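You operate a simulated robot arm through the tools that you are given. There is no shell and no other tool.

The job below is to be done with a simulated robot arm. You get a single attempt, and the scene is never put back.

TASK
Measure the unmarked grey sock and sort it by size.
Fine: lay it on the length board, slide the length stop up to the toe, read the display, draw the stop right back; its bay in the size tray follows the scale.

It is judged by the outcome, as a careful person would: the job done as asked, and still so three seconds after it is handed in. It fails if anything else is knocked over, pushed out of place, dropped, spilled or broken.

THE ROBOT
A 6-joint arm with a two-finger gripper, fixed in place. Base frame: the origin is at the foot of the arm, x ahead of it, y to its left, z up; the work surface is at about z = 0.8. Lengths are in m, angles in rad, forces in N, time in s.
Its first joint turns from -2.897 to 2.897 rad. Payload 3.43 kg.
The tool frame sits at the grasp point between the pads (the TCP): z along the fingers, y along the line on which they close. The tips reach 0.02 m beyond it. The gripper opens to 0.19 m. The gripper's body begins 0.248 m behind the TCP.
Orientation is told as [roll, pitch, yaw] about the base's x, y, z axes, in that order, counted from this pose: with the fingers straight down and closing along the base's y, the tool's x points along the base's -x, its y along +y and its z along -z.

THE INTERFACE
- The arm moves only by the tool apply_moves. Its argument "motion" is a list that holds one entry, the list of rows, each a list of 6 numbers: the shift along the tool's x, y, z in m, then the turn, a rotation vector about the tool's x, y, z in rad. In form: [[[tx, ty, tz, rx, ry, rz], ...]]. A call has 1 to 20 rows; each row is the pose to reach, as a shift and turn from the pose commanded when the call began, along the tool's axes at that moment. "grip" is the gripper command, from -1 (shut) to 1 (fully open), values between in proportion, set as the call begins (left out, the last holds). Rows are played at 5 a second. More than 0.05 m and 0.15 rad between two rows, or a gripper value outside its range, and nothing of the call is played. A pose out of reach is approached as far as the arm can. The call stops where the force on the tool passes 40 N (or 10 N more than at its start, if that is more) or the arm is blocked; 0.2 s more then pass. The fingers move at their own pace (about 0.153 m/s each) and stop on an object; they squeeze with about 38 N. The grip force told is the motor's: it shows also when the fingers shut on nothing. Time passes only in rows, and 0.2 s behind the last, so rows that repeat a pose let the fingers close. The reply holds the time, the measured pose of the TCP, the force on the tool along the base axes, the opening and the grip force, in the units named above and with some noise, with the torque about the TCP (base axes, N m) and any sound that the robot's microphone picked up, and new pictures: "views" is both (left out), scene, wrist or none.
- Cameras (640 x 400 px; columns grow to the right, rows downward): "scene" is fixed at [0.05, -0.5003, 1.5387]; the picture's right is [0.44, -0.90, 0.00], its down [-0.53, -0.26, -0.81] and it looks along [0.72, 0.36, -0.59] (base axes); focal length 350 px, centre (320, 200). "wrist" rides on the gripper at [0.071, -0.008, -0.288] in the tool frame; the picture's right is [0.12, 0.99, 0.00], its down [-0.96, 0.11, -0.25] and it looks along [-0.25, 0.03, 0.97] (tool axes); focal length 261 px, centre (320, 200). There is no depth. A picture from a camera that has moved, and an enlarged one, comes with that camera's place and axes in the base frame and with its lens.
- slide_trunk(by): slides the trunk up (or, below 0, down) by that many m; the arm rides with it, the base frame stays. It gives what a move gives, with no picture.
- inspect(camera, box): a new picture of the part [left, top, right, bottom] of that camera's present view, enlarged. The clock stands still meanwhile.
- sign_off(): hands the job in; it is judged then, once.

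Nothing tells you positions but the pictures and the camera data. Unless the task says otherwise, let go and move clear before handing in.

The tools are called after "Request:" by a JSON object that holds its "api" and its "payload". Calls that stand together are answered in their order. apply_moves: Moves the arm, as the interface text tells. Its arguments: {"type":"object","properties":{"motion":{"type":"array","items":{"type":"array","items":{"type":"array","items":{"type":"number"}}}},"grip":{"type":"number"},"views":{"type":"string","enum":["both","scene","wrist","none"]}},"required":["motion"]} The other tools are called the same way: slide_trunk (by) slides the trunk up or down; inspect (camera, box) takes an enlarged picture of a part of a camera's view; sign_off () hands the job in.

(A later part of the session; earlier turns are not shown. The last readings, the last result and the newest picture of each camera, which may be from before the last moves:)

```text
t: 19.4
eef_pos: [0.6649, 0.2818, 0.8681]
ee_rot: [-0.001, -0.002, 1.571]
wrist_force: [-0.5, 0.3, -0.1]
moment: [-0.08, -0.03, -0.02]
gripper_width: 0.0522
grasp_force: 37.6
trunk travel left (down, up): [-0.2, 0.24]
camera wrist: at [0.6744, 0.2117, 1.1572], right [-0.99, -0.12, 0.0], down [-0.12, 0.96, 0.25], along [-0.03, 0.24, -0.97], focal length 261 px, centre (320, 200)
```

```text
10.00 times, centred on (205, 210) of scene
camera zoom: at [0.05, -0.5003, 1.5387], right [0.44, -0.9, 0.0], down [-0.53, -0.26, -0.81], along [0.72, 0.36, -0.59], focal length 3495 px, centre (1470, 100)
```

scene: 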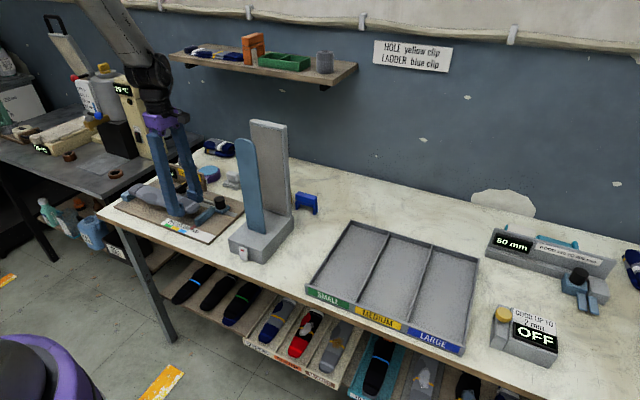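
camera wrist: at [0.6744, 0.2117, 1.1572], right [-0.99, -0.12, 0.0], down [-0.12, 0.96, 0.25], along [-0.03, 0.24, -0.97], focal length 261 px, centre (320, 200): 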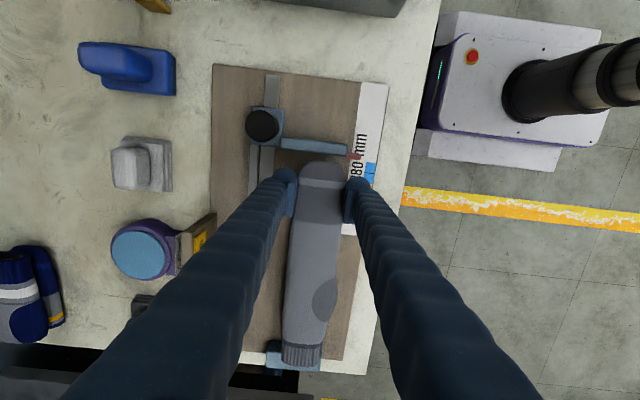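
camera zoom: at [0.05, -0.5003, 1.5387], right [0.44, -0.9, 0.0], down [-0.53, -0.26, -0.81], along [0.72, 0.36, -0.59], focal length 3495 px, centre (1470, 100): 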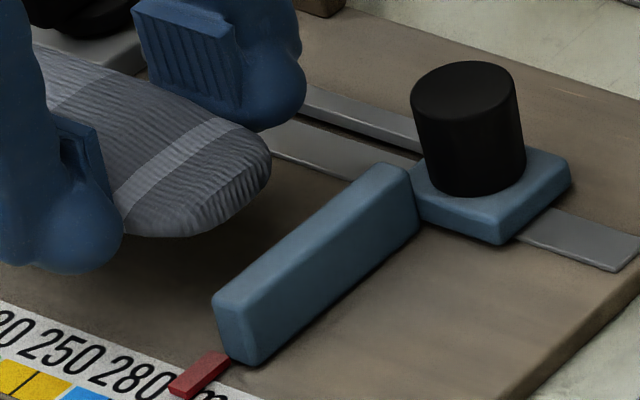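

Sock and lane differ by only about 1–2 cm in total: the cuff is 2–5 mm short of the block face, and the toe is 7–14 mm from the stop. I'll shift 3.5 mm toward −y to even that out and lower in small steps.

Request:
{"api": "apply_moves", "payload": {"motion": [[[0.0035, 0, 0, 0, 0, 0], [0.0035, 0, 0, 0, 0, 0], [0.0035, 0, 0.005, 0, 0, 0], [0.0035, 0, 0.009, 0, 0, 0], [0.0035, 0, 0.013, 0, 0, 0], [0.0035, 0, 0.013, 0, 0, 0]]], "grip": -1}}

Request:
{"api": "inspect", "payload": {"camera": "wrist", "box": [250, 325, 340, 380]}}

Request:
{"api": "inspect", "payload": {"camera": "scene", "box": [115, 170, 165, 205]}}

Request:
{"api": "inspect", "payload": {"camera": "scene", "box": [180, 190, 230, 230]}}

Request:
{"api": "inspect", "payload": {"camera": "wrist", "box": [220, 100, 420, 225]}}

```text
t: 20.8
eef_pos: [0.6678, 0.2771, 0.8542]
ee_rot: [-0.002, 0.003, 1.57]
wrist_force: [-0.4, 0.2, -1.1]
moment: [-0.07, 0.01, 0.02]
gripper_width: 0.0525
grasp_force: 38.4
trunk travel left (down, up): [-0.2, 0.24]
camera wrist: at [0.6746, 0.208, 1.1436], right [-0.99, -0.12, 0.0], down [-0.12, 0.96, 0.25], along [-0.03, 0.24, -0.97], focal length 261 px, centre (320, 200)
```

scene: 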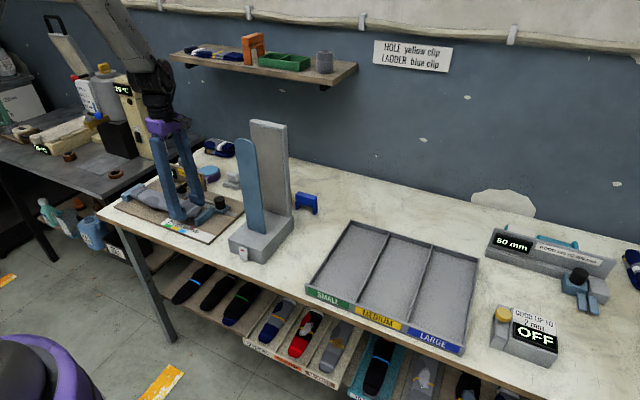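
wrist: 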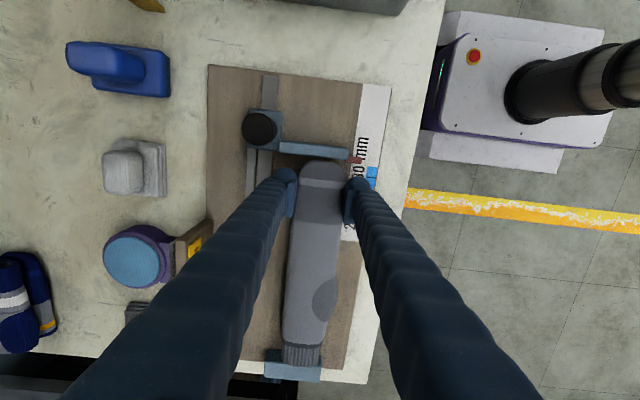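

```text
7.11 times, centred on (295, 352) of wrist
camera zoom: at [0.6746, 0.208, 1.1436], right [-0.99, -0.12, 0.0], down [-0.12, 0.96, 0.25], along [-0.03, 0.24, -0.97], focal length 1854 px, centre (498, -884)
```

zoom: 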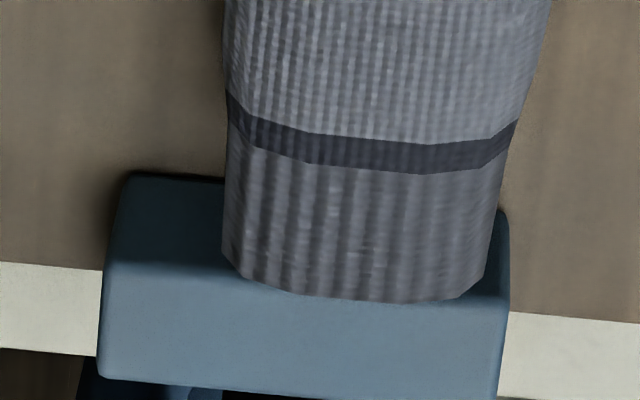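

```text
11.43 times, centred on (140, 188) of scene
camera zoom: at [0.05, -0.5003, 1.5387], right [0.44, -0.9, 0.0], down [-0.53, -0.26, -0.81], along [0.72, 0.36, -0.59], focal length 3994 px, centre (2377, 343)
```

zoom: 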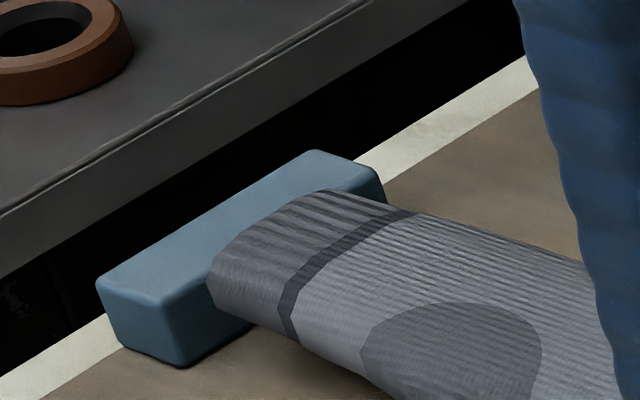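

```text
10.00 times, centred on (205, 210) of scene
camera zoom: at [0.05, -0.5003, 1.5387], right [0.44, -0.9, 0.0], down [-0.53, -0.26, -0.81], along [0.72, 0.36, -0.59], focal length 3495 px, centre (1470, 100)
```

zoom: 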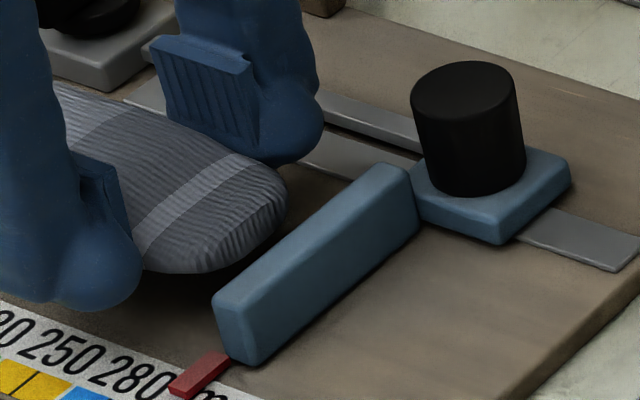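

```text
3.20 times, centred on (320, 162) of wrist
camera zoom: at [0.6746, 0.208, 1.1436], right [-0.99, -0.12, 0.0], down [-0.12, 0.96, 0.25], along [-0.03, 0.24, -0.97], focal length 834 px, centre (320, 320)
```

zoom: 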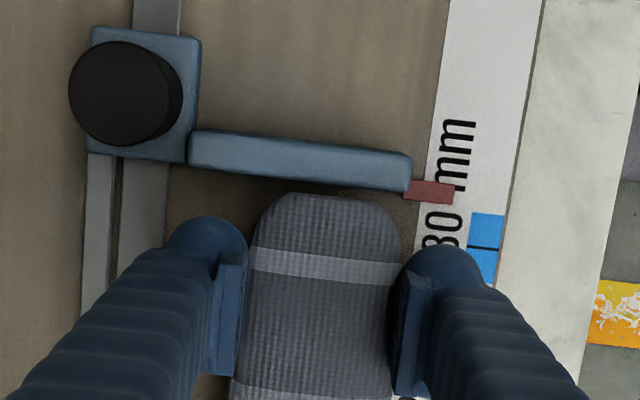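

Both ends are now inside the lane: cuff about 7 mm short of the block, toe about 5 mm from the stop. I'll keep lowering gently until the sock rests on the board.

Request:
{"api": "apply_moves", "payload": {"motion": [[[0, 0, 0.004, 0, 0, 0], [0, 0, 0.008, 0, 0, 0], [0, 0, 0.011, 0, 0, 0], [0, 0, 0.011, 0, 0, 0]]], "grip": -1, "views": "none"}}

Request:
{"api": "inspect", "payload": {"camera": "scene", "box": [115, 170, 225, 240]}}

```text
t: 21.8
eef_pos: [0.6663, 0.2783, 0.8448]
ee_rot: [-0.002, 0.0, 1.571]
wrist_force: [-0.7, -0.1, 0.1]
moment: [-0.09, -0.02, 0.01]
gripper_width: 0.0527
grasp_force: 38.0
trunk travel left (down, up): [-0.2, 0.24]
```

```text
5.71 times, centred on (170, 205) of scene
camera zoom: at [0.05, -0.5003, 1.5387], right [0.44, -0.9, 0.0], down [-0.53, -0.26, -0.81], along [0.72, 0.36, -0.59], focal length 1997 px, centre (1177, 171)
```

zoom: 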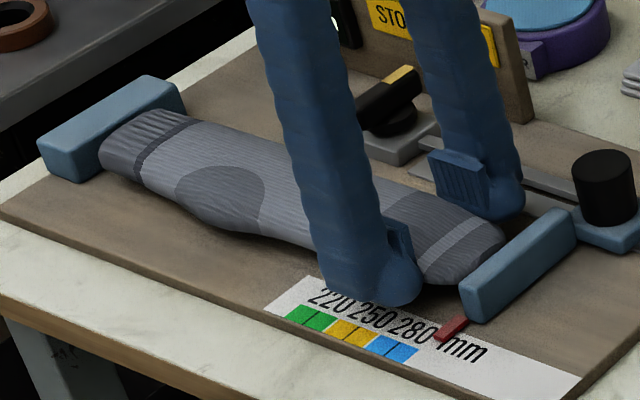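

The sock is nearly on the board and there is no contact force yet. I'll lower a few more millimetres.

Request:
{"api": "apply_moves", "payload": {"motion": [[[0, 0, 0.002, 0, 0, 0], [0, 0, 0.004, 0, 0, 0], [0, 0, 0.004, 0, 0, 0]]], "grip": -1, "views": "none"}}

Request:
{"api": "inspect", "payload": {"camera": "scene", "box": [115, 170, 225, 240]}}

```text
t: 22.6
eef_pos: [0.6673, 0.2783, 0.8407]
ee_rot: [-0.001, 0.0, 1.572]
wrist_force: [-0.4, 0.8, 0.0]
moment: [-0.06, -0.04, 0.02]
gripper_width: 0.0525
grasp_force: 37.5
trunk travel left (down, up): [-0.2, 0.24]
```

```text
5.71 times, centred on (170, 205) of scene
camera zoom: at [0.05, -0.5003, 1.5387], right [0.44, -0.9, 0.0], down [-0.53, -0.26, -0.81], along [0.72, 0.36, -0.59], focal length 1997 px, centre (1177, 171)
```

zoom: 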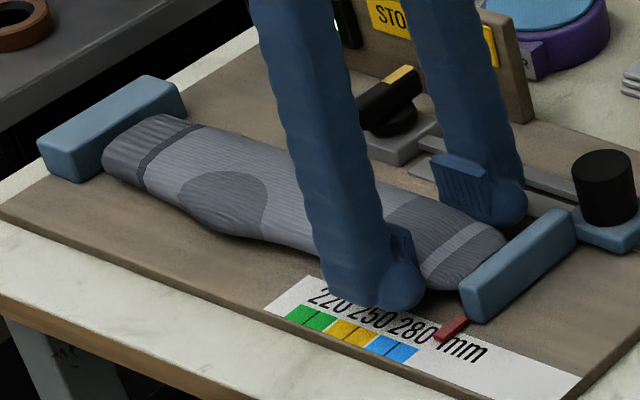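

There is still no contact. I'll go down another 2 mm at a time, watching for any upward force.

Request:
{"api": "apply_moves", "payload": {"motion": [[[0, 0, 0.001, 0, 0, 0], [0, 0, 0.002, 0, 0, 0], [0, 0, 0.002, 0, 0, 0]]], "grip": -1, "views": "none"}}

```text
t: 23.4
eef_pos: [0.667, 0.2778, 0.8383]
ee_rot: [0.0, -0.001, 1.569]
wrist_force: [2.4, 0.0, 2.0]
moment: [0.41, 0.03, -0.23]
gripper_width: 0.0523
grasp_force: 38.2
trunk travel left (down, up): [-0.2, 0.24]
```

First contact is at the cuff end, so the sock is resting on the board. I'll open the fingers a little to release it.

Request:
{"api": "apply_moves", "payload": {"motion": [[[0, 0, 0, 0, 0, 0], [0, 0, 0, 0, 0, 0], [0, 0, 0, 0, 0, 0]]], "grip": -0.26}}

Request:
{"api": "inspect", "payload": {"camera": "scene", "box": [115, 170, 225, 240]}}

Request:
{"api": "inspect", "payload": {"camera": "wrist", "box": [220, 100, 420, 225]}}

```text
t: 24.2
eef_pos: [0.6667, 0.2786, 0.8375]
ee_rot: [-0.001, 0.0, 1.57]
wrist_force: [0.3, -0.1, -0.2]
moment: [0.02, 0.02, 0.01]
gripper_width: 0.0703
grasp_force: 0.0
trunk travel left (down, up): [-0.2, 0.24]
camera wrist: at [0.6742, 0.2079, 1.1266], right [-0.99, -0.12, 0.0], down [-0.12, 0.96, 0.25], along [-0.03, 0.24, -0.97], focal length 261 px, centre (320, 200)
```

scene: 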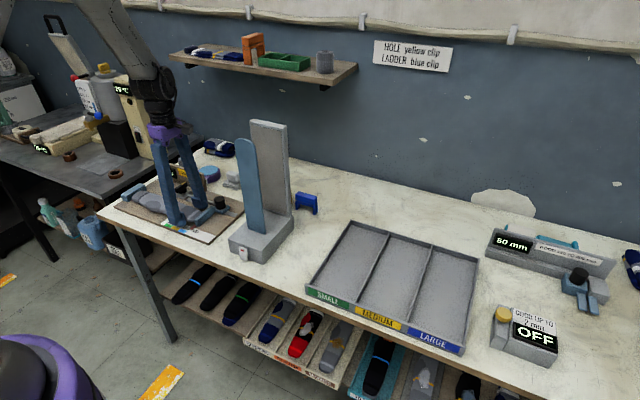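
wrist: 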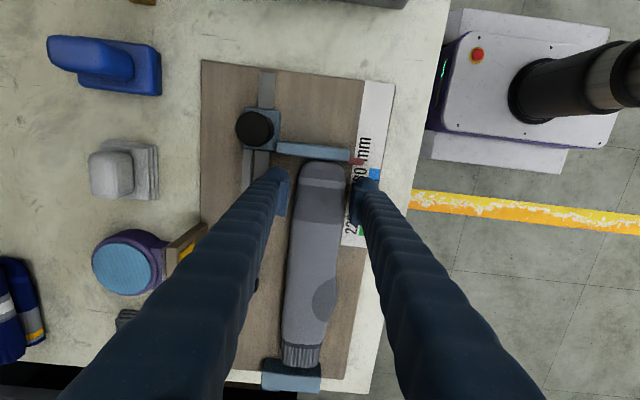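

```text
5.71 times, centred on (170, 205) of scene
camera zoom: at [0.05, -0.5003, 1.5387], right [0.44, -0.9, 0.0], down [-0.53, -0.26, -0.81], along [0.72, 0.36, -0.59], focal length 1997 px, centre (1177, 171)
```

zoom: 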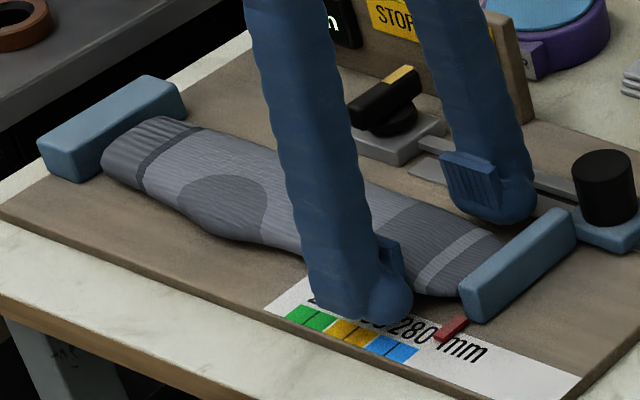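

```text
3.20 times, centred on (320, 162) of wrist
camera zoom: at [0.6742, 0.2079, 1.1266], right [-0.99, -0.12, 0.0], down [-0.12, 0.96, 0.25], along [-0.03, 0.24, -0.97], focal length 834 px, centre (320, 320)
```

zoom: 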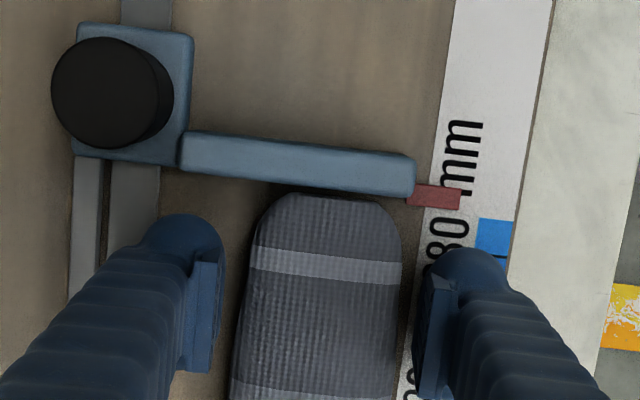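

The sock is lying on the board, released, with the toe just clear of the stop. I'll rise and turn the gripper back, then position it over the slider's black knob at about (0.743, 0.212).

Request:
{"api": "apply_moves", "payload": {"motion": [[[0, 0, -0.02, 0, 0, 0], [0, 0, -0.06, 0, 0, 0], [0, 0, -0.1, 0, 0, 0], [0, 0, -0.14, 0, 0, 0], [0.0055, -0.0063, -0.14, 0, 0, 0.1309], [0.011, -0.0127, -0.14, 0, 0, 0.2618], [0.0167, -0.019, -0.14, 0, 0, 0.3927], [0.022, -0.0253, -0.14, 0, 0, 0.5236], [0.0278, -0.0317, -0.14, 0, 0, 0.6545], [0.0333, -0.038, -0.14, 0, 0, 0.7854], [0.0389, -0.0443, -0.14, 0, 0, 0.9163], [0.0444, -0.0507, -0.14, 0, 0, 1.0472], [0.05, -0.057, -0.14, 0, 0, 1.1781], [0.0555, -0.0633, -0.14, 0, 0, 1.309], [0.061, -0.0697, -0.14, 0, 0, 1.4399], [0.0666, -0.076, -0.14, 0, 0, 1.5708], [0.0666, -0.076, -0.14, 0, 0, 1.5708]]], "grip": -0.26}}

Request:
{"api": "inspect", "payload": {"camera": "scene", "box": [105, 160, 245, 250]}}

Request:
{"api": "inspect", "payload": {"camera": "wrist", "box": [270, 60, 470, 260]}}

```text
t: 27.8
eef_pos: [0.7416, 0.2111, 0.9778]
ee_rot: [-0.001, -0.002, -0.003]
wrist_force: [0.7, 0.0, 0.6]
moment: [0.0, 0.0, 0.01]
gripper_width: 0.0704
grasp_force: 0.1
trunk travel left (down, up): [-0.2, 0.24]
camera wrist: at [0.6712, 0.2035, 1.2658], right [-0.12, 0.99, 0.0], down [0.96, 0.11, 0.25], along [0.25, 0.03, -0.97], focal length 261 px, centre (320, 200)
```

scene: 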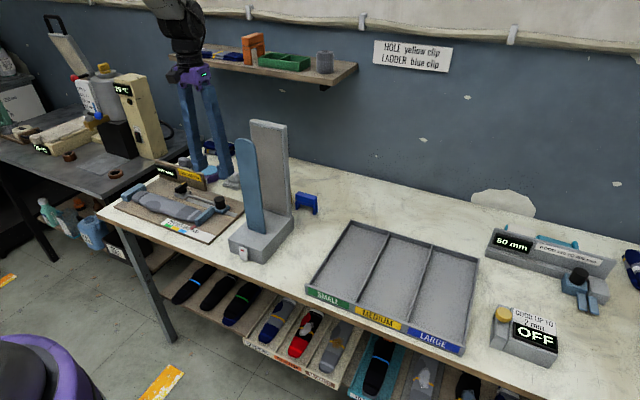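
wrist: 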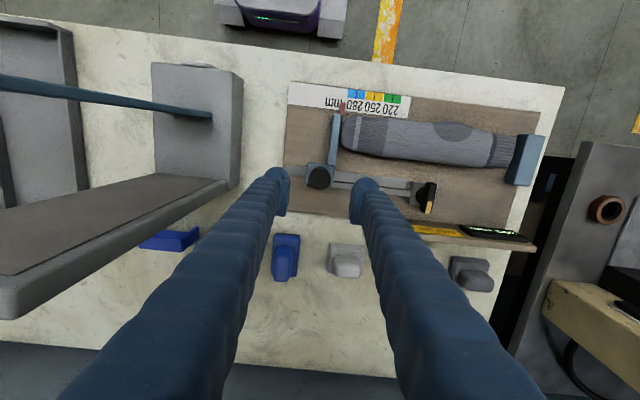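

```text
4.44 times, centred on (175, 205) of scene
camera zoom: at [0.05, -0.5003, 1.5387], right [0.44, -0.9, 0.0], down [-0.53, -0.26, -0.81], along [0.72, 0.36, -0.59], focal length 1553 px, centre (964, 178)
```

zoom: 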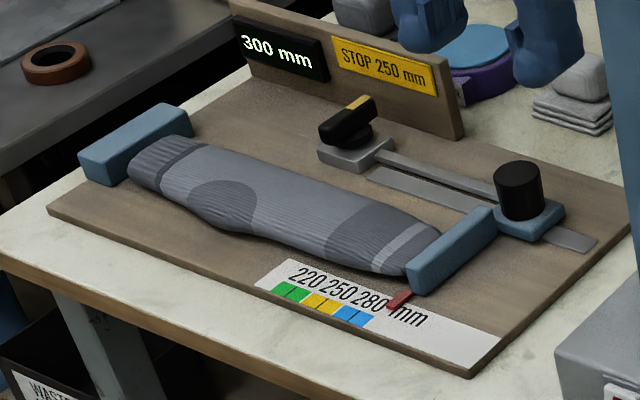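

```text
2.00 times, centred on (370, 160) of wrist
camera zoom: at [0.6712, 0.2035, 1.2658], right [-0.12, 0.99, 0.0], down [0.96, 0.11, 0.25], along [0.25, 0.03, -0.97], focal length 521 px, centre (220, 280)
```

zoom: 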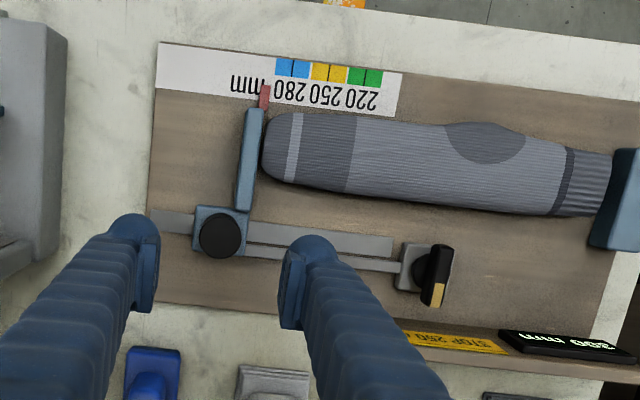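

The sock lies neatly between block and stop and the display still shows 300 mm. I'll come down over the slider's knob with fingers either side of it.

Request:
{"api": "apply_moves", "payload": {"motion": [[[0, 0.001, 0.04, 0, 0, 0], [0, 0.001, 0.08, 0, 0, 0], [0, 0.001, 0.105, 0, 0, 0], [0, 0.001, 0.118, 0, 0, 0], [0, 0.001, 0.125, 0, 0, 0], [0, 0.001, 0.125, 0, 0, 0]]], "grip": -0.26}}

Request:
{"api": "inspect", "payload": {"camera": "scene", "box": [165, 160, 245, 230]}}

Request:
{"api": "inspect", "payload": {"camera": "wrist", "box": [240, 100, 400, 220]}}

```text
t: 29.2
eef_pos: [0.744, 0.2111, 0.8552]
ee_rot: [-0.002, 0.0, 0.001]
wrist_force: [-0.2, -0.1, 0.0]
moment: [-0.01, 0.0, 0.0]
gripper_width: 0.0703
grasp_force: 0.0
trunk travel left (down, up): [-0.2, 0.24]
camera wrist: at [0.6724, 0.2034, 1.1426], right [-0.12, 0.99, 0.0], down [0.96, 0.11, 0.25], along [0.25, 0.03, -0.97], focal length 261 px, centre (320, 200)
```

scene: 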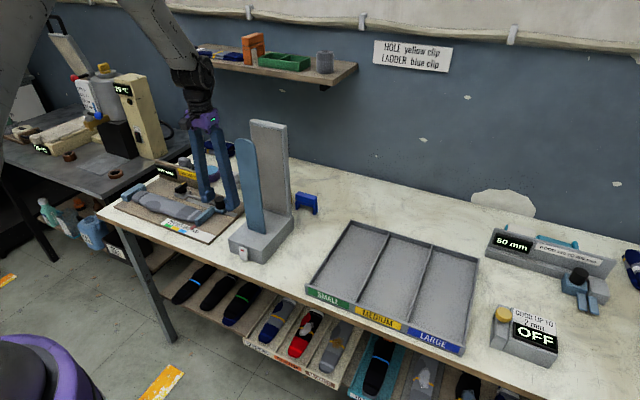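
wrist: 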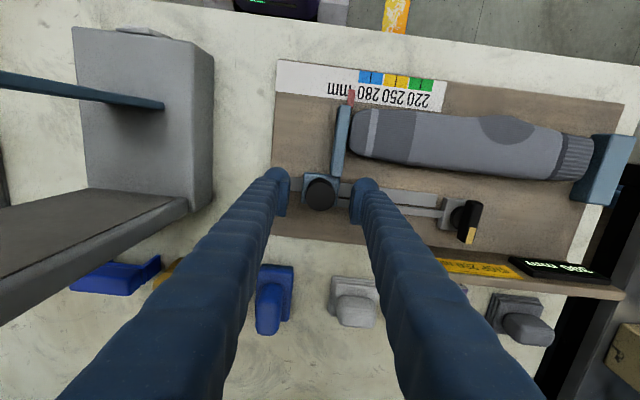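

```text
5.71 times, centred on (205, 195) of scene
camera zoom: at [0.05, -0.5003, 1.5387], right [0.44, -0.9, 0.0], down [-0.53, -0.26, -0.81], along [0.72, 0.36, -0.59], focal length 1997 px, centre (977, 229)
```

zoom: 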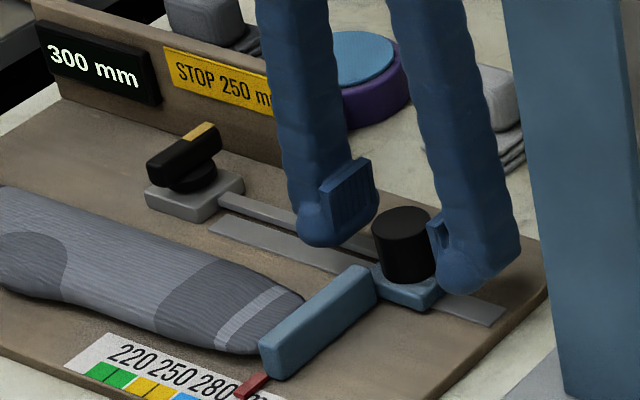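

```text
3.33 times, centred on (320, 160) of wrist
camera zoom: at [0.6724, 0.2034, 1.1426], right [-0.12, 0.99, 0.0], down [0.96, 0.11, 0.25], along [0.25, 0.03, -0.97], focal length 869 px, centre (320, 333)
```

zoom: 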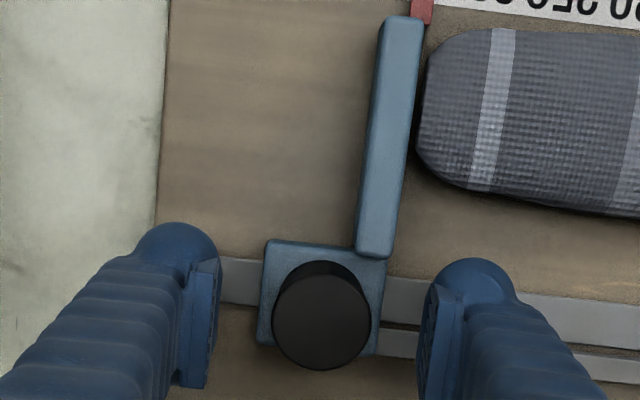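

The knob is centred between the pads. I'll lower 4 mm and close on it without moving it.

Request:
{"api": "apply_moves", "payload": {"motion": [[[0, 0, 0.004, 0, 0, 0], [0, 0, 0.004, 0, 0, 0], [0, 0, 0.004, 0, 0, 0], [0, 0, 0.004, 0, 0, 0]]], "grip": -1}}

Request:
{"api": "inspect", "payload": {"camera": "scene", "box": [155, 155, 245, 235]}}

```text
t: 30.2
eef_pos: [0.7424, 0.2118, 0.8527]
ee_rot: [0.0, -0.005, 0.0]
wrist_force: [5.6, -1.0, 29.9]
moment: [-0.05, 0.17, 0.04]
gripper_width: 0.0314
grasp_force: 44.8
trunk travel left (down, up): [-0.2, 0.24]
camera wrist: at [0.6711, 0.2032, 1.1402], right [-0.12, 0.99, 0.0], down [0.96, 0.11, 0.25], along [0.25, 0.03, -0.97], focal length 261 px, centre (320, 200)
```

scene: 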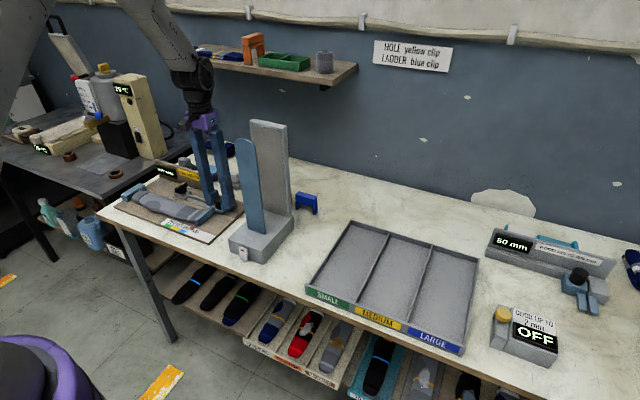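
wrist: 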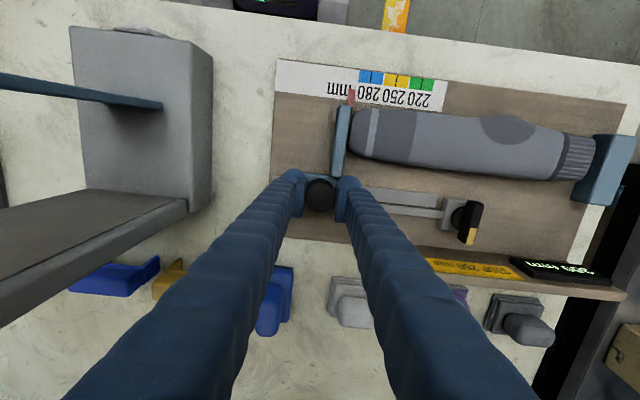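

```text
5.00 times, centred on (200, 195) of scene
camera zoom: at [0.05, -0.5003, 1.5387], right [0.44, -0.9, 0.0], down [-0.53, -0.26, -0.81], along [0.72, 0.36, -0.59], focal length 1748 px, centre (920, 225)
```

zoom: 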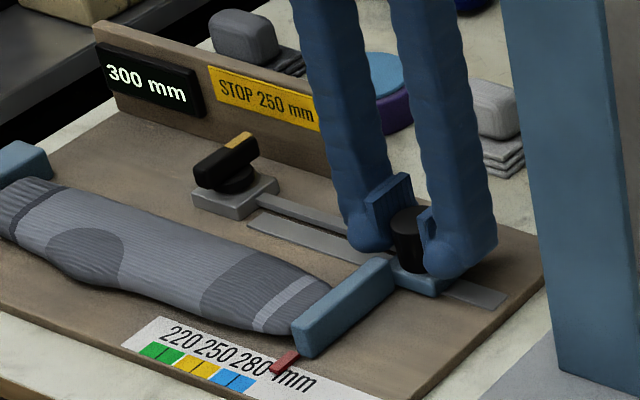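

The knob is gripped with 300 mm still on the display, but the tips press down on the slide base with about 30 N. I'll ease up a few millimetres first so the slide moves freely.

Request:
{"api": "apply_moves", "payload": {"motion": [[[0, 0, -0.002, 0, 0, 0], [0, 0, -0.0035, 0, 0, 0], [0, 0, -0.0035, 0, 0, 0]]], "grip": -1, "views": "none"}}

```text
t: 31.0
eef_pos: [0.7431, 0.212, 0.8522]
ee_rot: [-0.002, -0.001, 0.0]
wrist_force: [15.5, -2.1, -9.3]
moment: [0.02, -0.48, 0.04]
gripper_width: 0.0319
grasp_force: 45.4
trunk travel left (down, up): [-0.2, 0.24]
```

The forces are mixed but small now. I'll nudge to relax the sideways load and start sliding the stop toward the toe in small steps.

Request:
{"api": "apply_moves", "payload": {"motion": [[[-0.001, 0, 0.001, 0, 0, 0], [-0.001, 0, 0.001, 0, 0, 0], [-0.001, 0.002, 0.001, 0, 0, 0], [-0.001, 0.004, 0.001, 0, 0, 0], [-0.001, 0.004, 0.001, 0, 0, 0]]], "grip": -1}}

Request:
{"api": "inspect", "payload": {"camera": "scene", "box": [155, 155, 245, 235]}}

Request:
{"api": "inspect", "payload": {"camera": "wrist", "box": [270, 60, 470, 260]}}

```text
t: 32.2
eef_pos: [0.7431, 0.2159, 0.8509]
ee_rot: [-0.001, -0.002, 0.0]
wrist_force: [8.9, -2.3, 0.7]
moment: [-0.04, 0.0, 0.08]
gripper_width: 0.0318
grasp_force: 45.2
trunk travel left (down, up): [-0.2, 0.24]
camera wrist: at [0.6721, 0.2082, 1.1405], right [-0.12, 0.99, 0.0], down [0.96, 0.12, 0.25], along [0.25, 0.03, -0.97], focal length 261 px, centre (320, 200)
```

scene: 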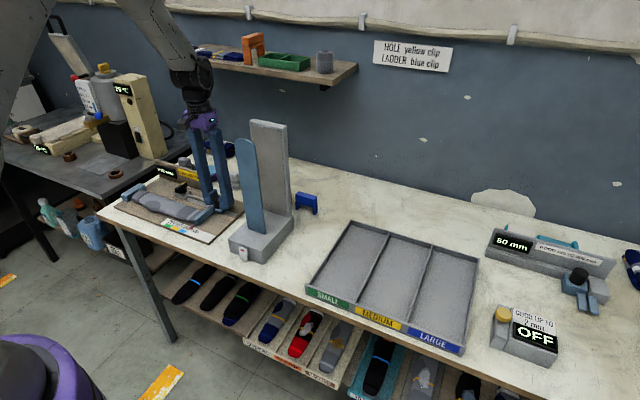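
wrist: 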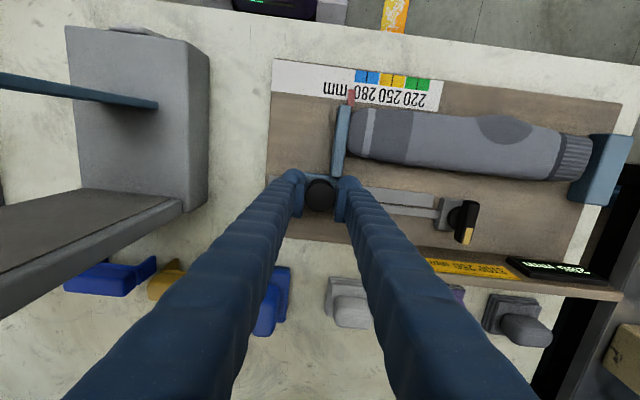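

```text
5.00 times, centred on (200, 195) of scene
camera zoom: at [0.05, -0.5003, 1.5387], right [0.44, -0.9, 0.0], down [-0.53, -0.26, -0.81], along [0.72, 0.36, -0.59], focal length 1748 px, centre (920, 225)
```

zoom: 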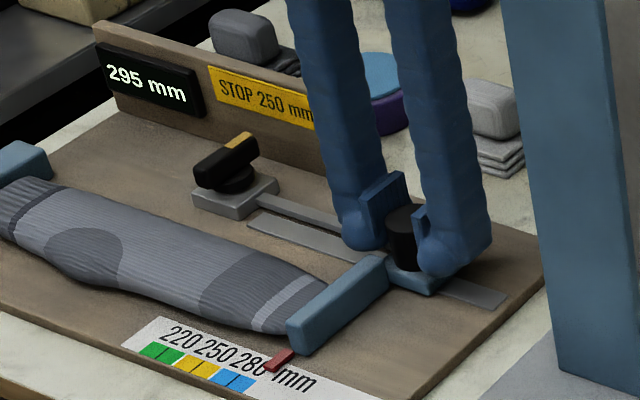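

```text
2.00 times, centred on (370, 160) of wrist
camera zoom: at [0.6721, 0.2082, 1.1405], right [-0.12, 0.99, 0.0], down [0.96, 0.12, 0.25], along [0.25, 0.03, -0.97], focal length 521 px, centre (220, 280)
```

zoom: 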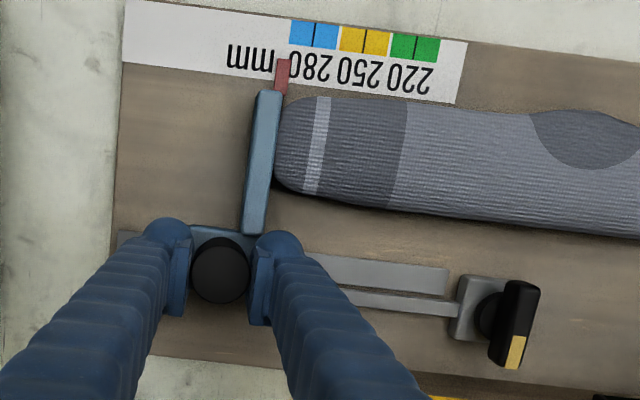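

The stop slides freely and the display reads 295 mm, with a small gap left to the toe. I'll continue in 2 mm steps and watch for resistance.

Request:
{"api": "apply_moves", "payload": {"motion": [[[0, 0.002, 0, 0, 0, 0], [0, 0.004, 0, 0, 0, 0], [0, 0.004, 0, 0, 0, 0]]], "grip": -1}}

Request:
{"api": "inspect", "payload": {"camera": "scene", "box": [155, 155, 245, 235]}}

Request:
{"api": "inspect", "payload": {"camera": "scene", "box": [115, 170, 165, 205]}}

Request:
{"api": "inspect", "payload": {"camera": "wrist", "box": [520, 110, 640, 220]}}

```text
t: 33.0
eef_pos: [0.7429, 0.2199, 0.8527]
ee_rot: [0.001, -0.001, 0.001]
wrist_force: [5.1, -1.3, 9.9]
moment: [-0.03, 0.16, 0.03]
gripper_width: 0.0316
grasp_force: 45.0
trunk travel left (down, up): [-0.2, 0.24]
camera wrist: at [0.6719, 0.2117, 1.1404], right [-0.12, 0.99, 0.0], down [0.96, 0.11, 0.25], along [0.25, 0.03, -0.97], focal length 261 px, centre (320, 200)
```

scene: 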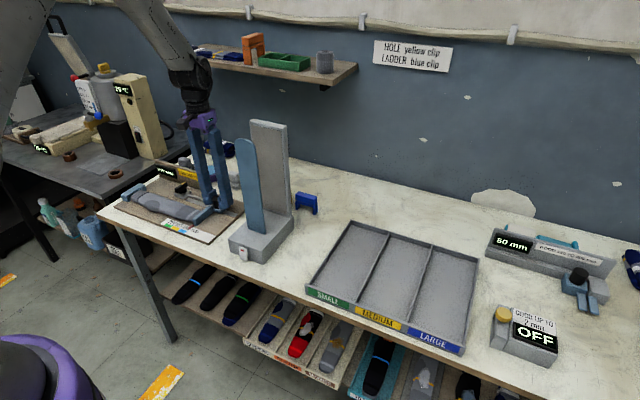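
wrist: 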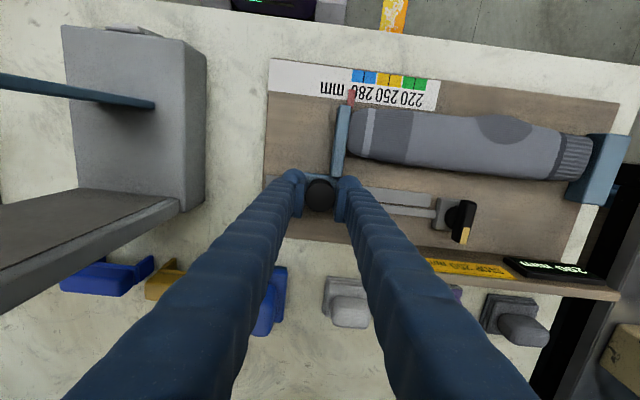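

```text
5.00 times, centred on (200, 195) of scene
camera zoom: at [0.05, -0.5003, 1.5387], right [0.44, -0.9, 0.0], down [-0.53, -0.26, -0.81], along [0.72, 0.36, -0.59], focal length 1748 px, centre (920, 225)
```

zoom: 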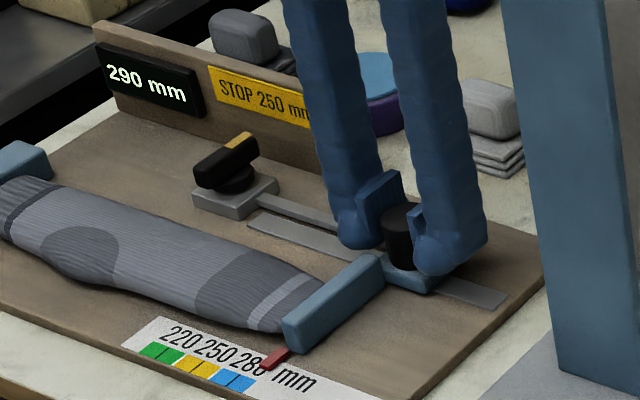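

```text
11.43 times, centred on (140, 188) of scene
camera zoom: at [0.05, -0.5003, 1.5387], right [0.44, -0.9, 0.0], down [-0.53, -0.26, -0.81], along [0.72, 0.36, -0.59], focal length 3994 px, centre (2377, 343)
```

zoom: 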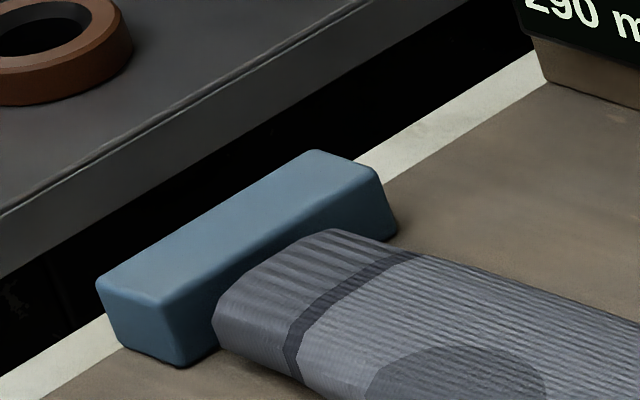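

```text
3.64 times, centred on (580, 165) of wrist
camera zoom: at [0.6719, 0.2117, 1.1404], right [-0.12, 0.99, 0.0], down [0.96, 0.11, 0.25], along [0.25, 0.03, -0.97], focal length 948 px, centre (-626, 327)
```

zoom: 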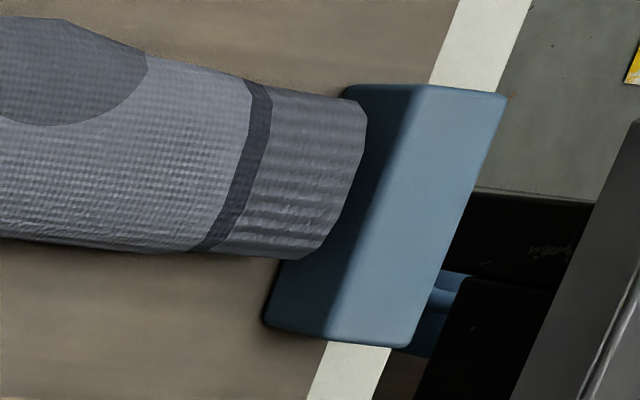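

The display reads 290 mm with no resistance yet, and a few millimetres of gap remain at the block. I'll keep sliding gently.

Request:
{"api": "apply_moves", "payload": {"motion": [[[0, 0.0015, -0.001, 0, 0, 0], [0, 0.003, -0.001, 0, 0, 0], [0, 0.003, -0.001, 0, 0, 0]]], "grip": -1}}

Request:
{"api": "inspect", "payload": {"camera": "scene", "box": [155, 155, 245, 235]}}

Request:
{"api": "inspect", "payload": {"camera": "wrist", "box": [520, 110, 640, 220]}}

Request:
{"api": "inspect", "payload": {"camera": "wrist", "box": [310, 80, 410, 180]}}

```text
t: 33.8
eef_pos: [0.7433, 0.221, 0.8528]
ee_rot: [-0.001, 0.0, 0.0]
wrist_force: [0.4, -2.0, -2.8]
moment: [-0.01, 0.01, -0.03]
gripper_width: 0.0316
grasp_force: 45.3
trunk travel left (down, up): [-0.2, 0.24]
camera wrist: at [0.6726, 0.215, 1.1405], right [-0.12, 0.99, 0.0], down [0.96, 0.12, 0.25], along [0.25, 0.03, -0.97], focal length 261 px, centre (320, 200)
```

scene: 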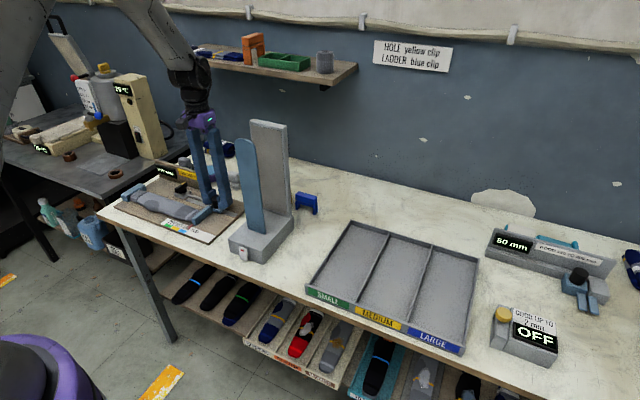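
wrist: 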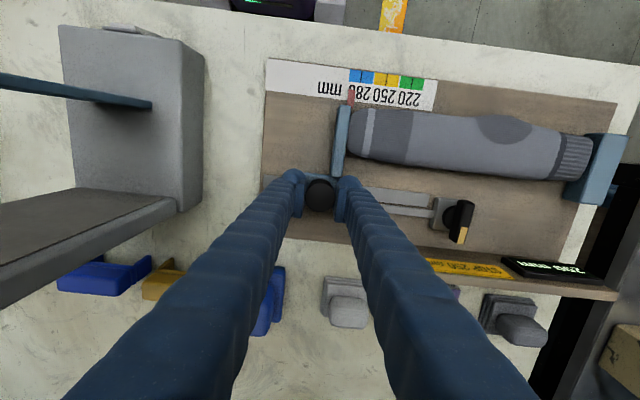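

```text
5.00 times, centred on (200, 195) of scene
camera zoom: at [0.05, -0.5003, 1.5387], right [0.44, -0.9, 0.0], down [-0.53, -0.26, -0.81], along [0.72, 0.36, -0.59], focal length 1748 px, centre (920, 225)
```

zoom: 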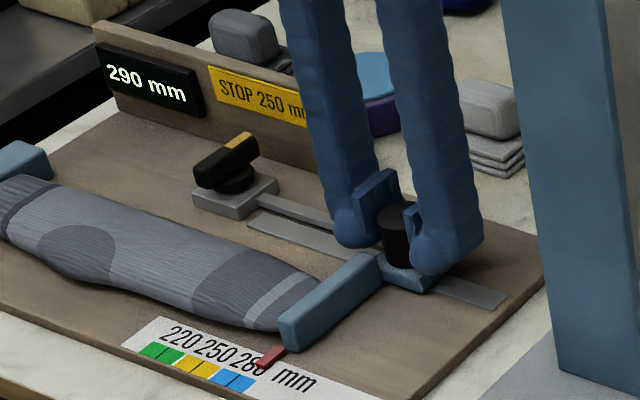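

```text
3.64 times, centred on (580, 165) of wrist
camera zoom: at [0.6726, 0.215, 1.1405], right [-0.12, 0.99, 0.0], down [0.96, 0.12, 0.25], along [0.25, 0.03, -0.97], focal length 948 px, centre (-626, 327)
```

zoom: 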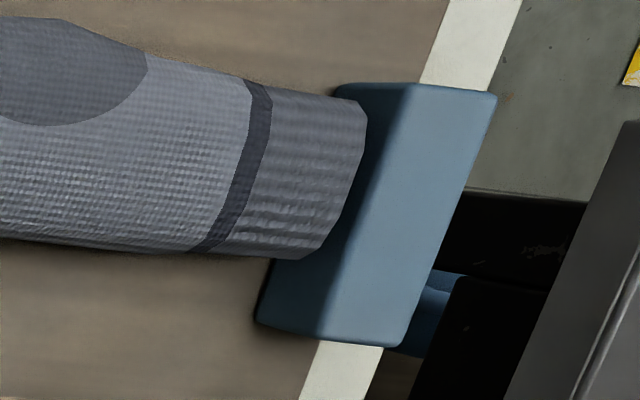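

```text
4.00 times, centred on (360, 130) of wrist
camera zoom: at [0.6726, 0.215, 1.1405], right [-0.12, 0.99, 0.0], down [0.96, 0.12, 0.25], along [0.25, 0.03, -0.97], focal length 1043 px, centre (160, 480)
```

zoom: 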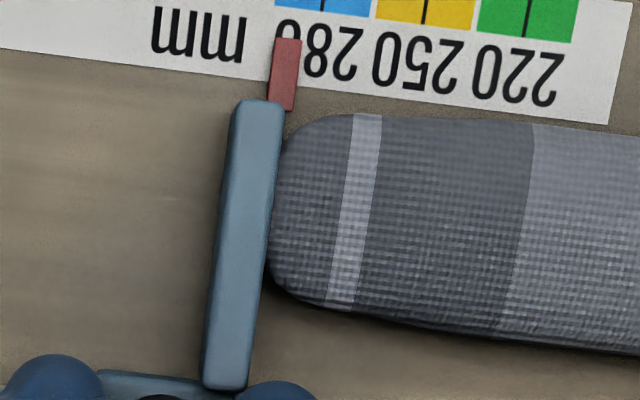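

The toe is now against the stop and the sock is being pushed along toward the block. I'll keep pushing until the cuff seats on the block.

Request:
{"api": "apply_moves", "payload": {"motion": [[[0, 0.001, 0, 0, 0, 0], [0, 0.002, 0, 0, 0, 0], [0, 0.003, 0, 0, 0, 0], [0, 0.003, 0, 0, 0, 0]]], "grip": -1}}

Request:
{"api": "inspect", "payload": {"camera": "scene", "box": [155, 155, 245, 235]}}

Request:
{"api": "inspect", "payload": {"camera": "wrist", "box": [520, 110, 640, 220]}}

Request:
{"api": "inspect", "payload": {"camera": "wrist", "box": [310, 80, 410, 180]}}

```text
t: 34.8
eef_pos: [0.7427, 0.2255, 0.8522]
ee_rot: [-0.001, 0.001, -0.001]
wrist_force: [-5.5, -2.7, -11.1]
moment: [0.0, 0.1, 0.0]
gripper_width: 0.0316
grasp_force: 45.0
trunk travel left (down, up): [-0.2, 0.24]
camera wrist: at [0.6727, 0.2178, 1.1406], right [-0.12, 0.99, 0.0], down [0.96, 0.12, 0.25], along [0.25, 0.03, -0.97], focal length 261 px, centre (320, 200)
```

scene: 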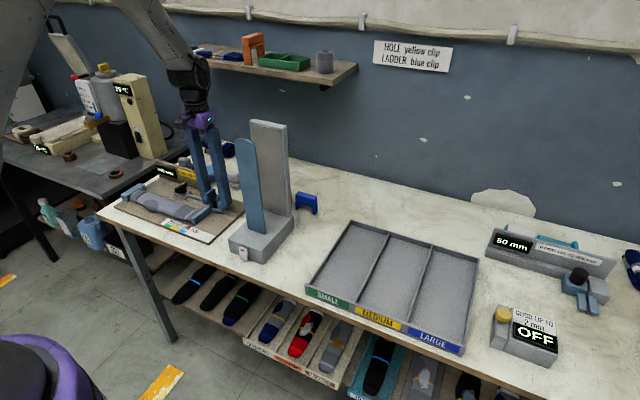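
wrist: 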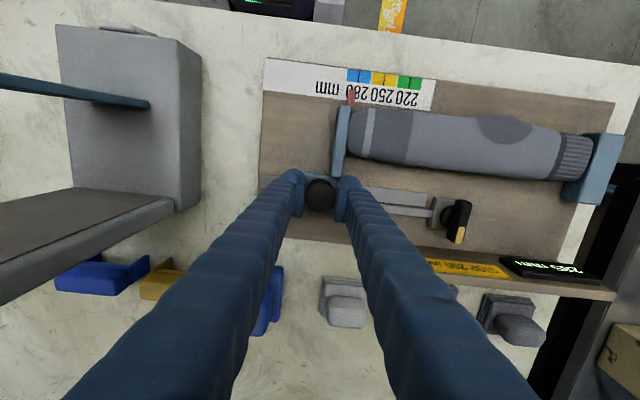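

```text
5.00 times, centred on (200, 195) of scene
camera zoom: at [0.05, -0.5003, 1.5387], right [0.44, -0.9, 0.0], down [-0.53, -0.26, -0.81], along [0.72, 0.36, -0.59], focal length 1748 px, centre (920, 225)
```

zoom: 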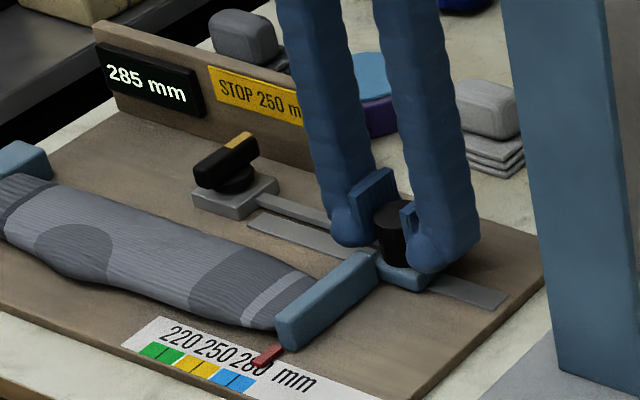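

```text
3.64 times, centred on (580, 165) of wrist
camera zoom: at [0.6727, 0.2178, 1.1406], right [-0.12, 0.99, 0.0], down [0.96, 0.12, 0.25], along [0.25, 0.03, -0.97], focal length 948 px, centre (-626, 327)
```

zoom: 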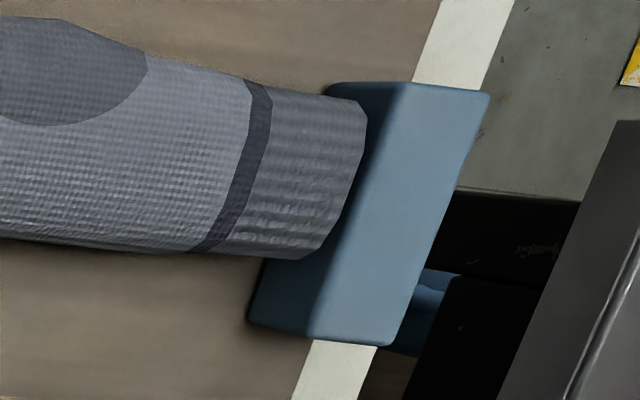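

```text
4.00 times, centred on (360, 130) of wrist
camera zoom: at [0.6727, 0.2178, 1.1406], right [-0.12, 0.99, 0.0], down [0.96, 0.12, 0.25], along [0.25, 0.03, -0.97], focal length 1043 px, centre (160, 480)
```

zoom: 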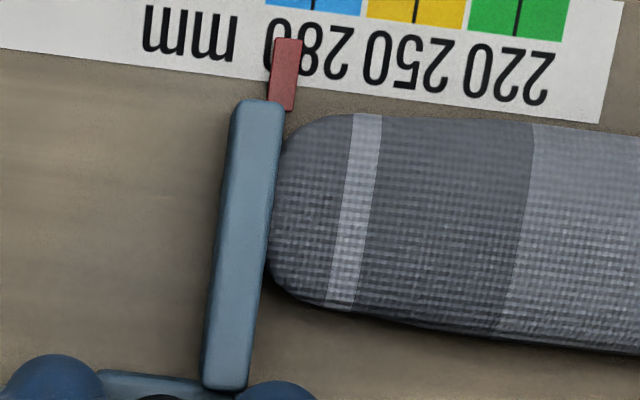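

The display now reads 285 mm and the sock is still sliding with only about 3 N of drag. I'll keep pushing until there is clear resistance from the block.

Request:
{"api": "apply_moves", "payload": {"motion": [[[0, 0.001, 0.001, 0, 0, 0], [0, 0.002, 0.001, 0, 0, 0], [0, 0.003, 0.001, 0, 0, 0], [0, 0.003, 0.001, 0, 0, 0]]], "grip": -1}}

Request:
{"api": "inspect", "payload": {"camera": "scene", "box": [155, 155, 245, 235]}}

Request:
{"api": "inspect", "payload": {"camera": "wrist", "box": [520, 110, 640, 220]}}

Request:
{"api": "inspect", "payload": {"camera": "scene", "box": [115, 170, 165, 205]}}

```text
t: 35.8
eef_pos: [0.7428, 0.2293, 0.8517]
ee_rot: [0.0, -0.002, -0.001]
wrist_force: [-5.0, -1.4, -4.1]
moment: [-0.05, 0.03, -0.01]
gripper_width: 0.0315
grasp_force: 45.1
trunk travel left (down, up): [-0.2, 0.24]
camera wrist: at [0.6721, 0.2213, 1.1404], right [-0.12, 0.99, 0.0], down [0.96, 0.11, 0.25], along [0.25, 0.03, -0.97], focal length 261 px, centre (320, 200)
```

scene: 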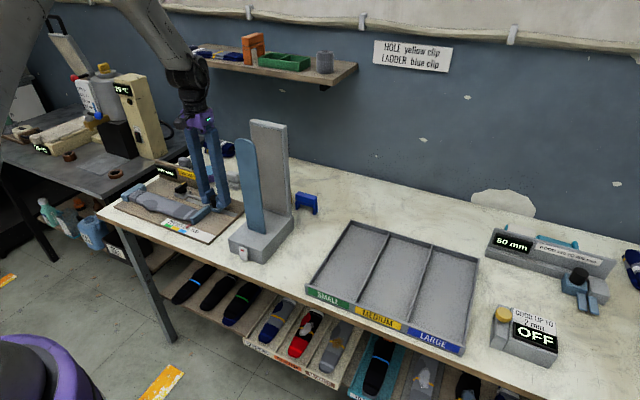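
wrist: 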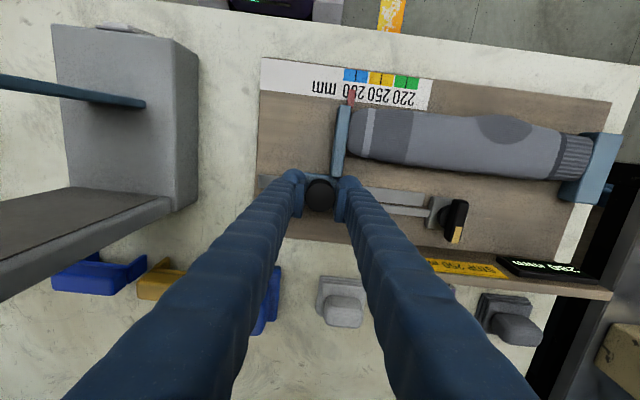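

```text
5.00 times, centred on (200, 195) of scene
camera zoom: at [0.05, -0.5003, 1.5387], right [0.44, -0.9, 0.0], down [-0.53, -0.26, -0.81], along [0.72, 0.36, -0.59], focal length 1748 px, centre (920, 225)
```

zoom: 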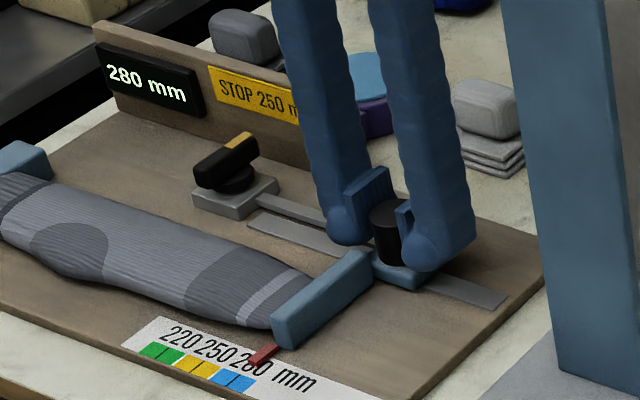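

```text
3.64 times, centred on (580, 165) of wrist
camera zoom: at [0.6721, 0.2213, 1.1404], right [-0.12, 0.99, 0.0], down [0.96, 0.11, 0.25], along [0.25, 0.03, -0.97], focal length 948 px, centre (-626, 327)
```

zoom: 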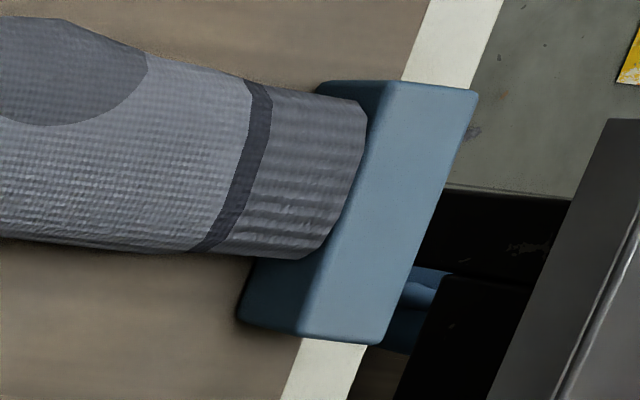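

```text
11.43 times, centred on (140, 188) of scene
camera zoom: at [0.05, -0.5003, 1.5387], right [0.44, -0.9, 0.0], down [-0.53, -0.26, -0.81], along [0.72, 0.36, -0.59], focal length 3994 px, centre (2377, 343)
```

zoom: 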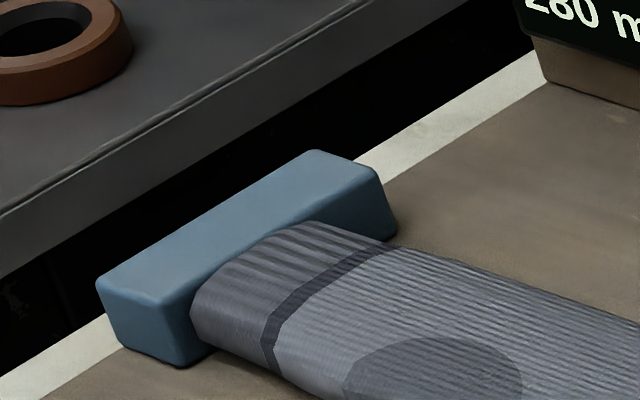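

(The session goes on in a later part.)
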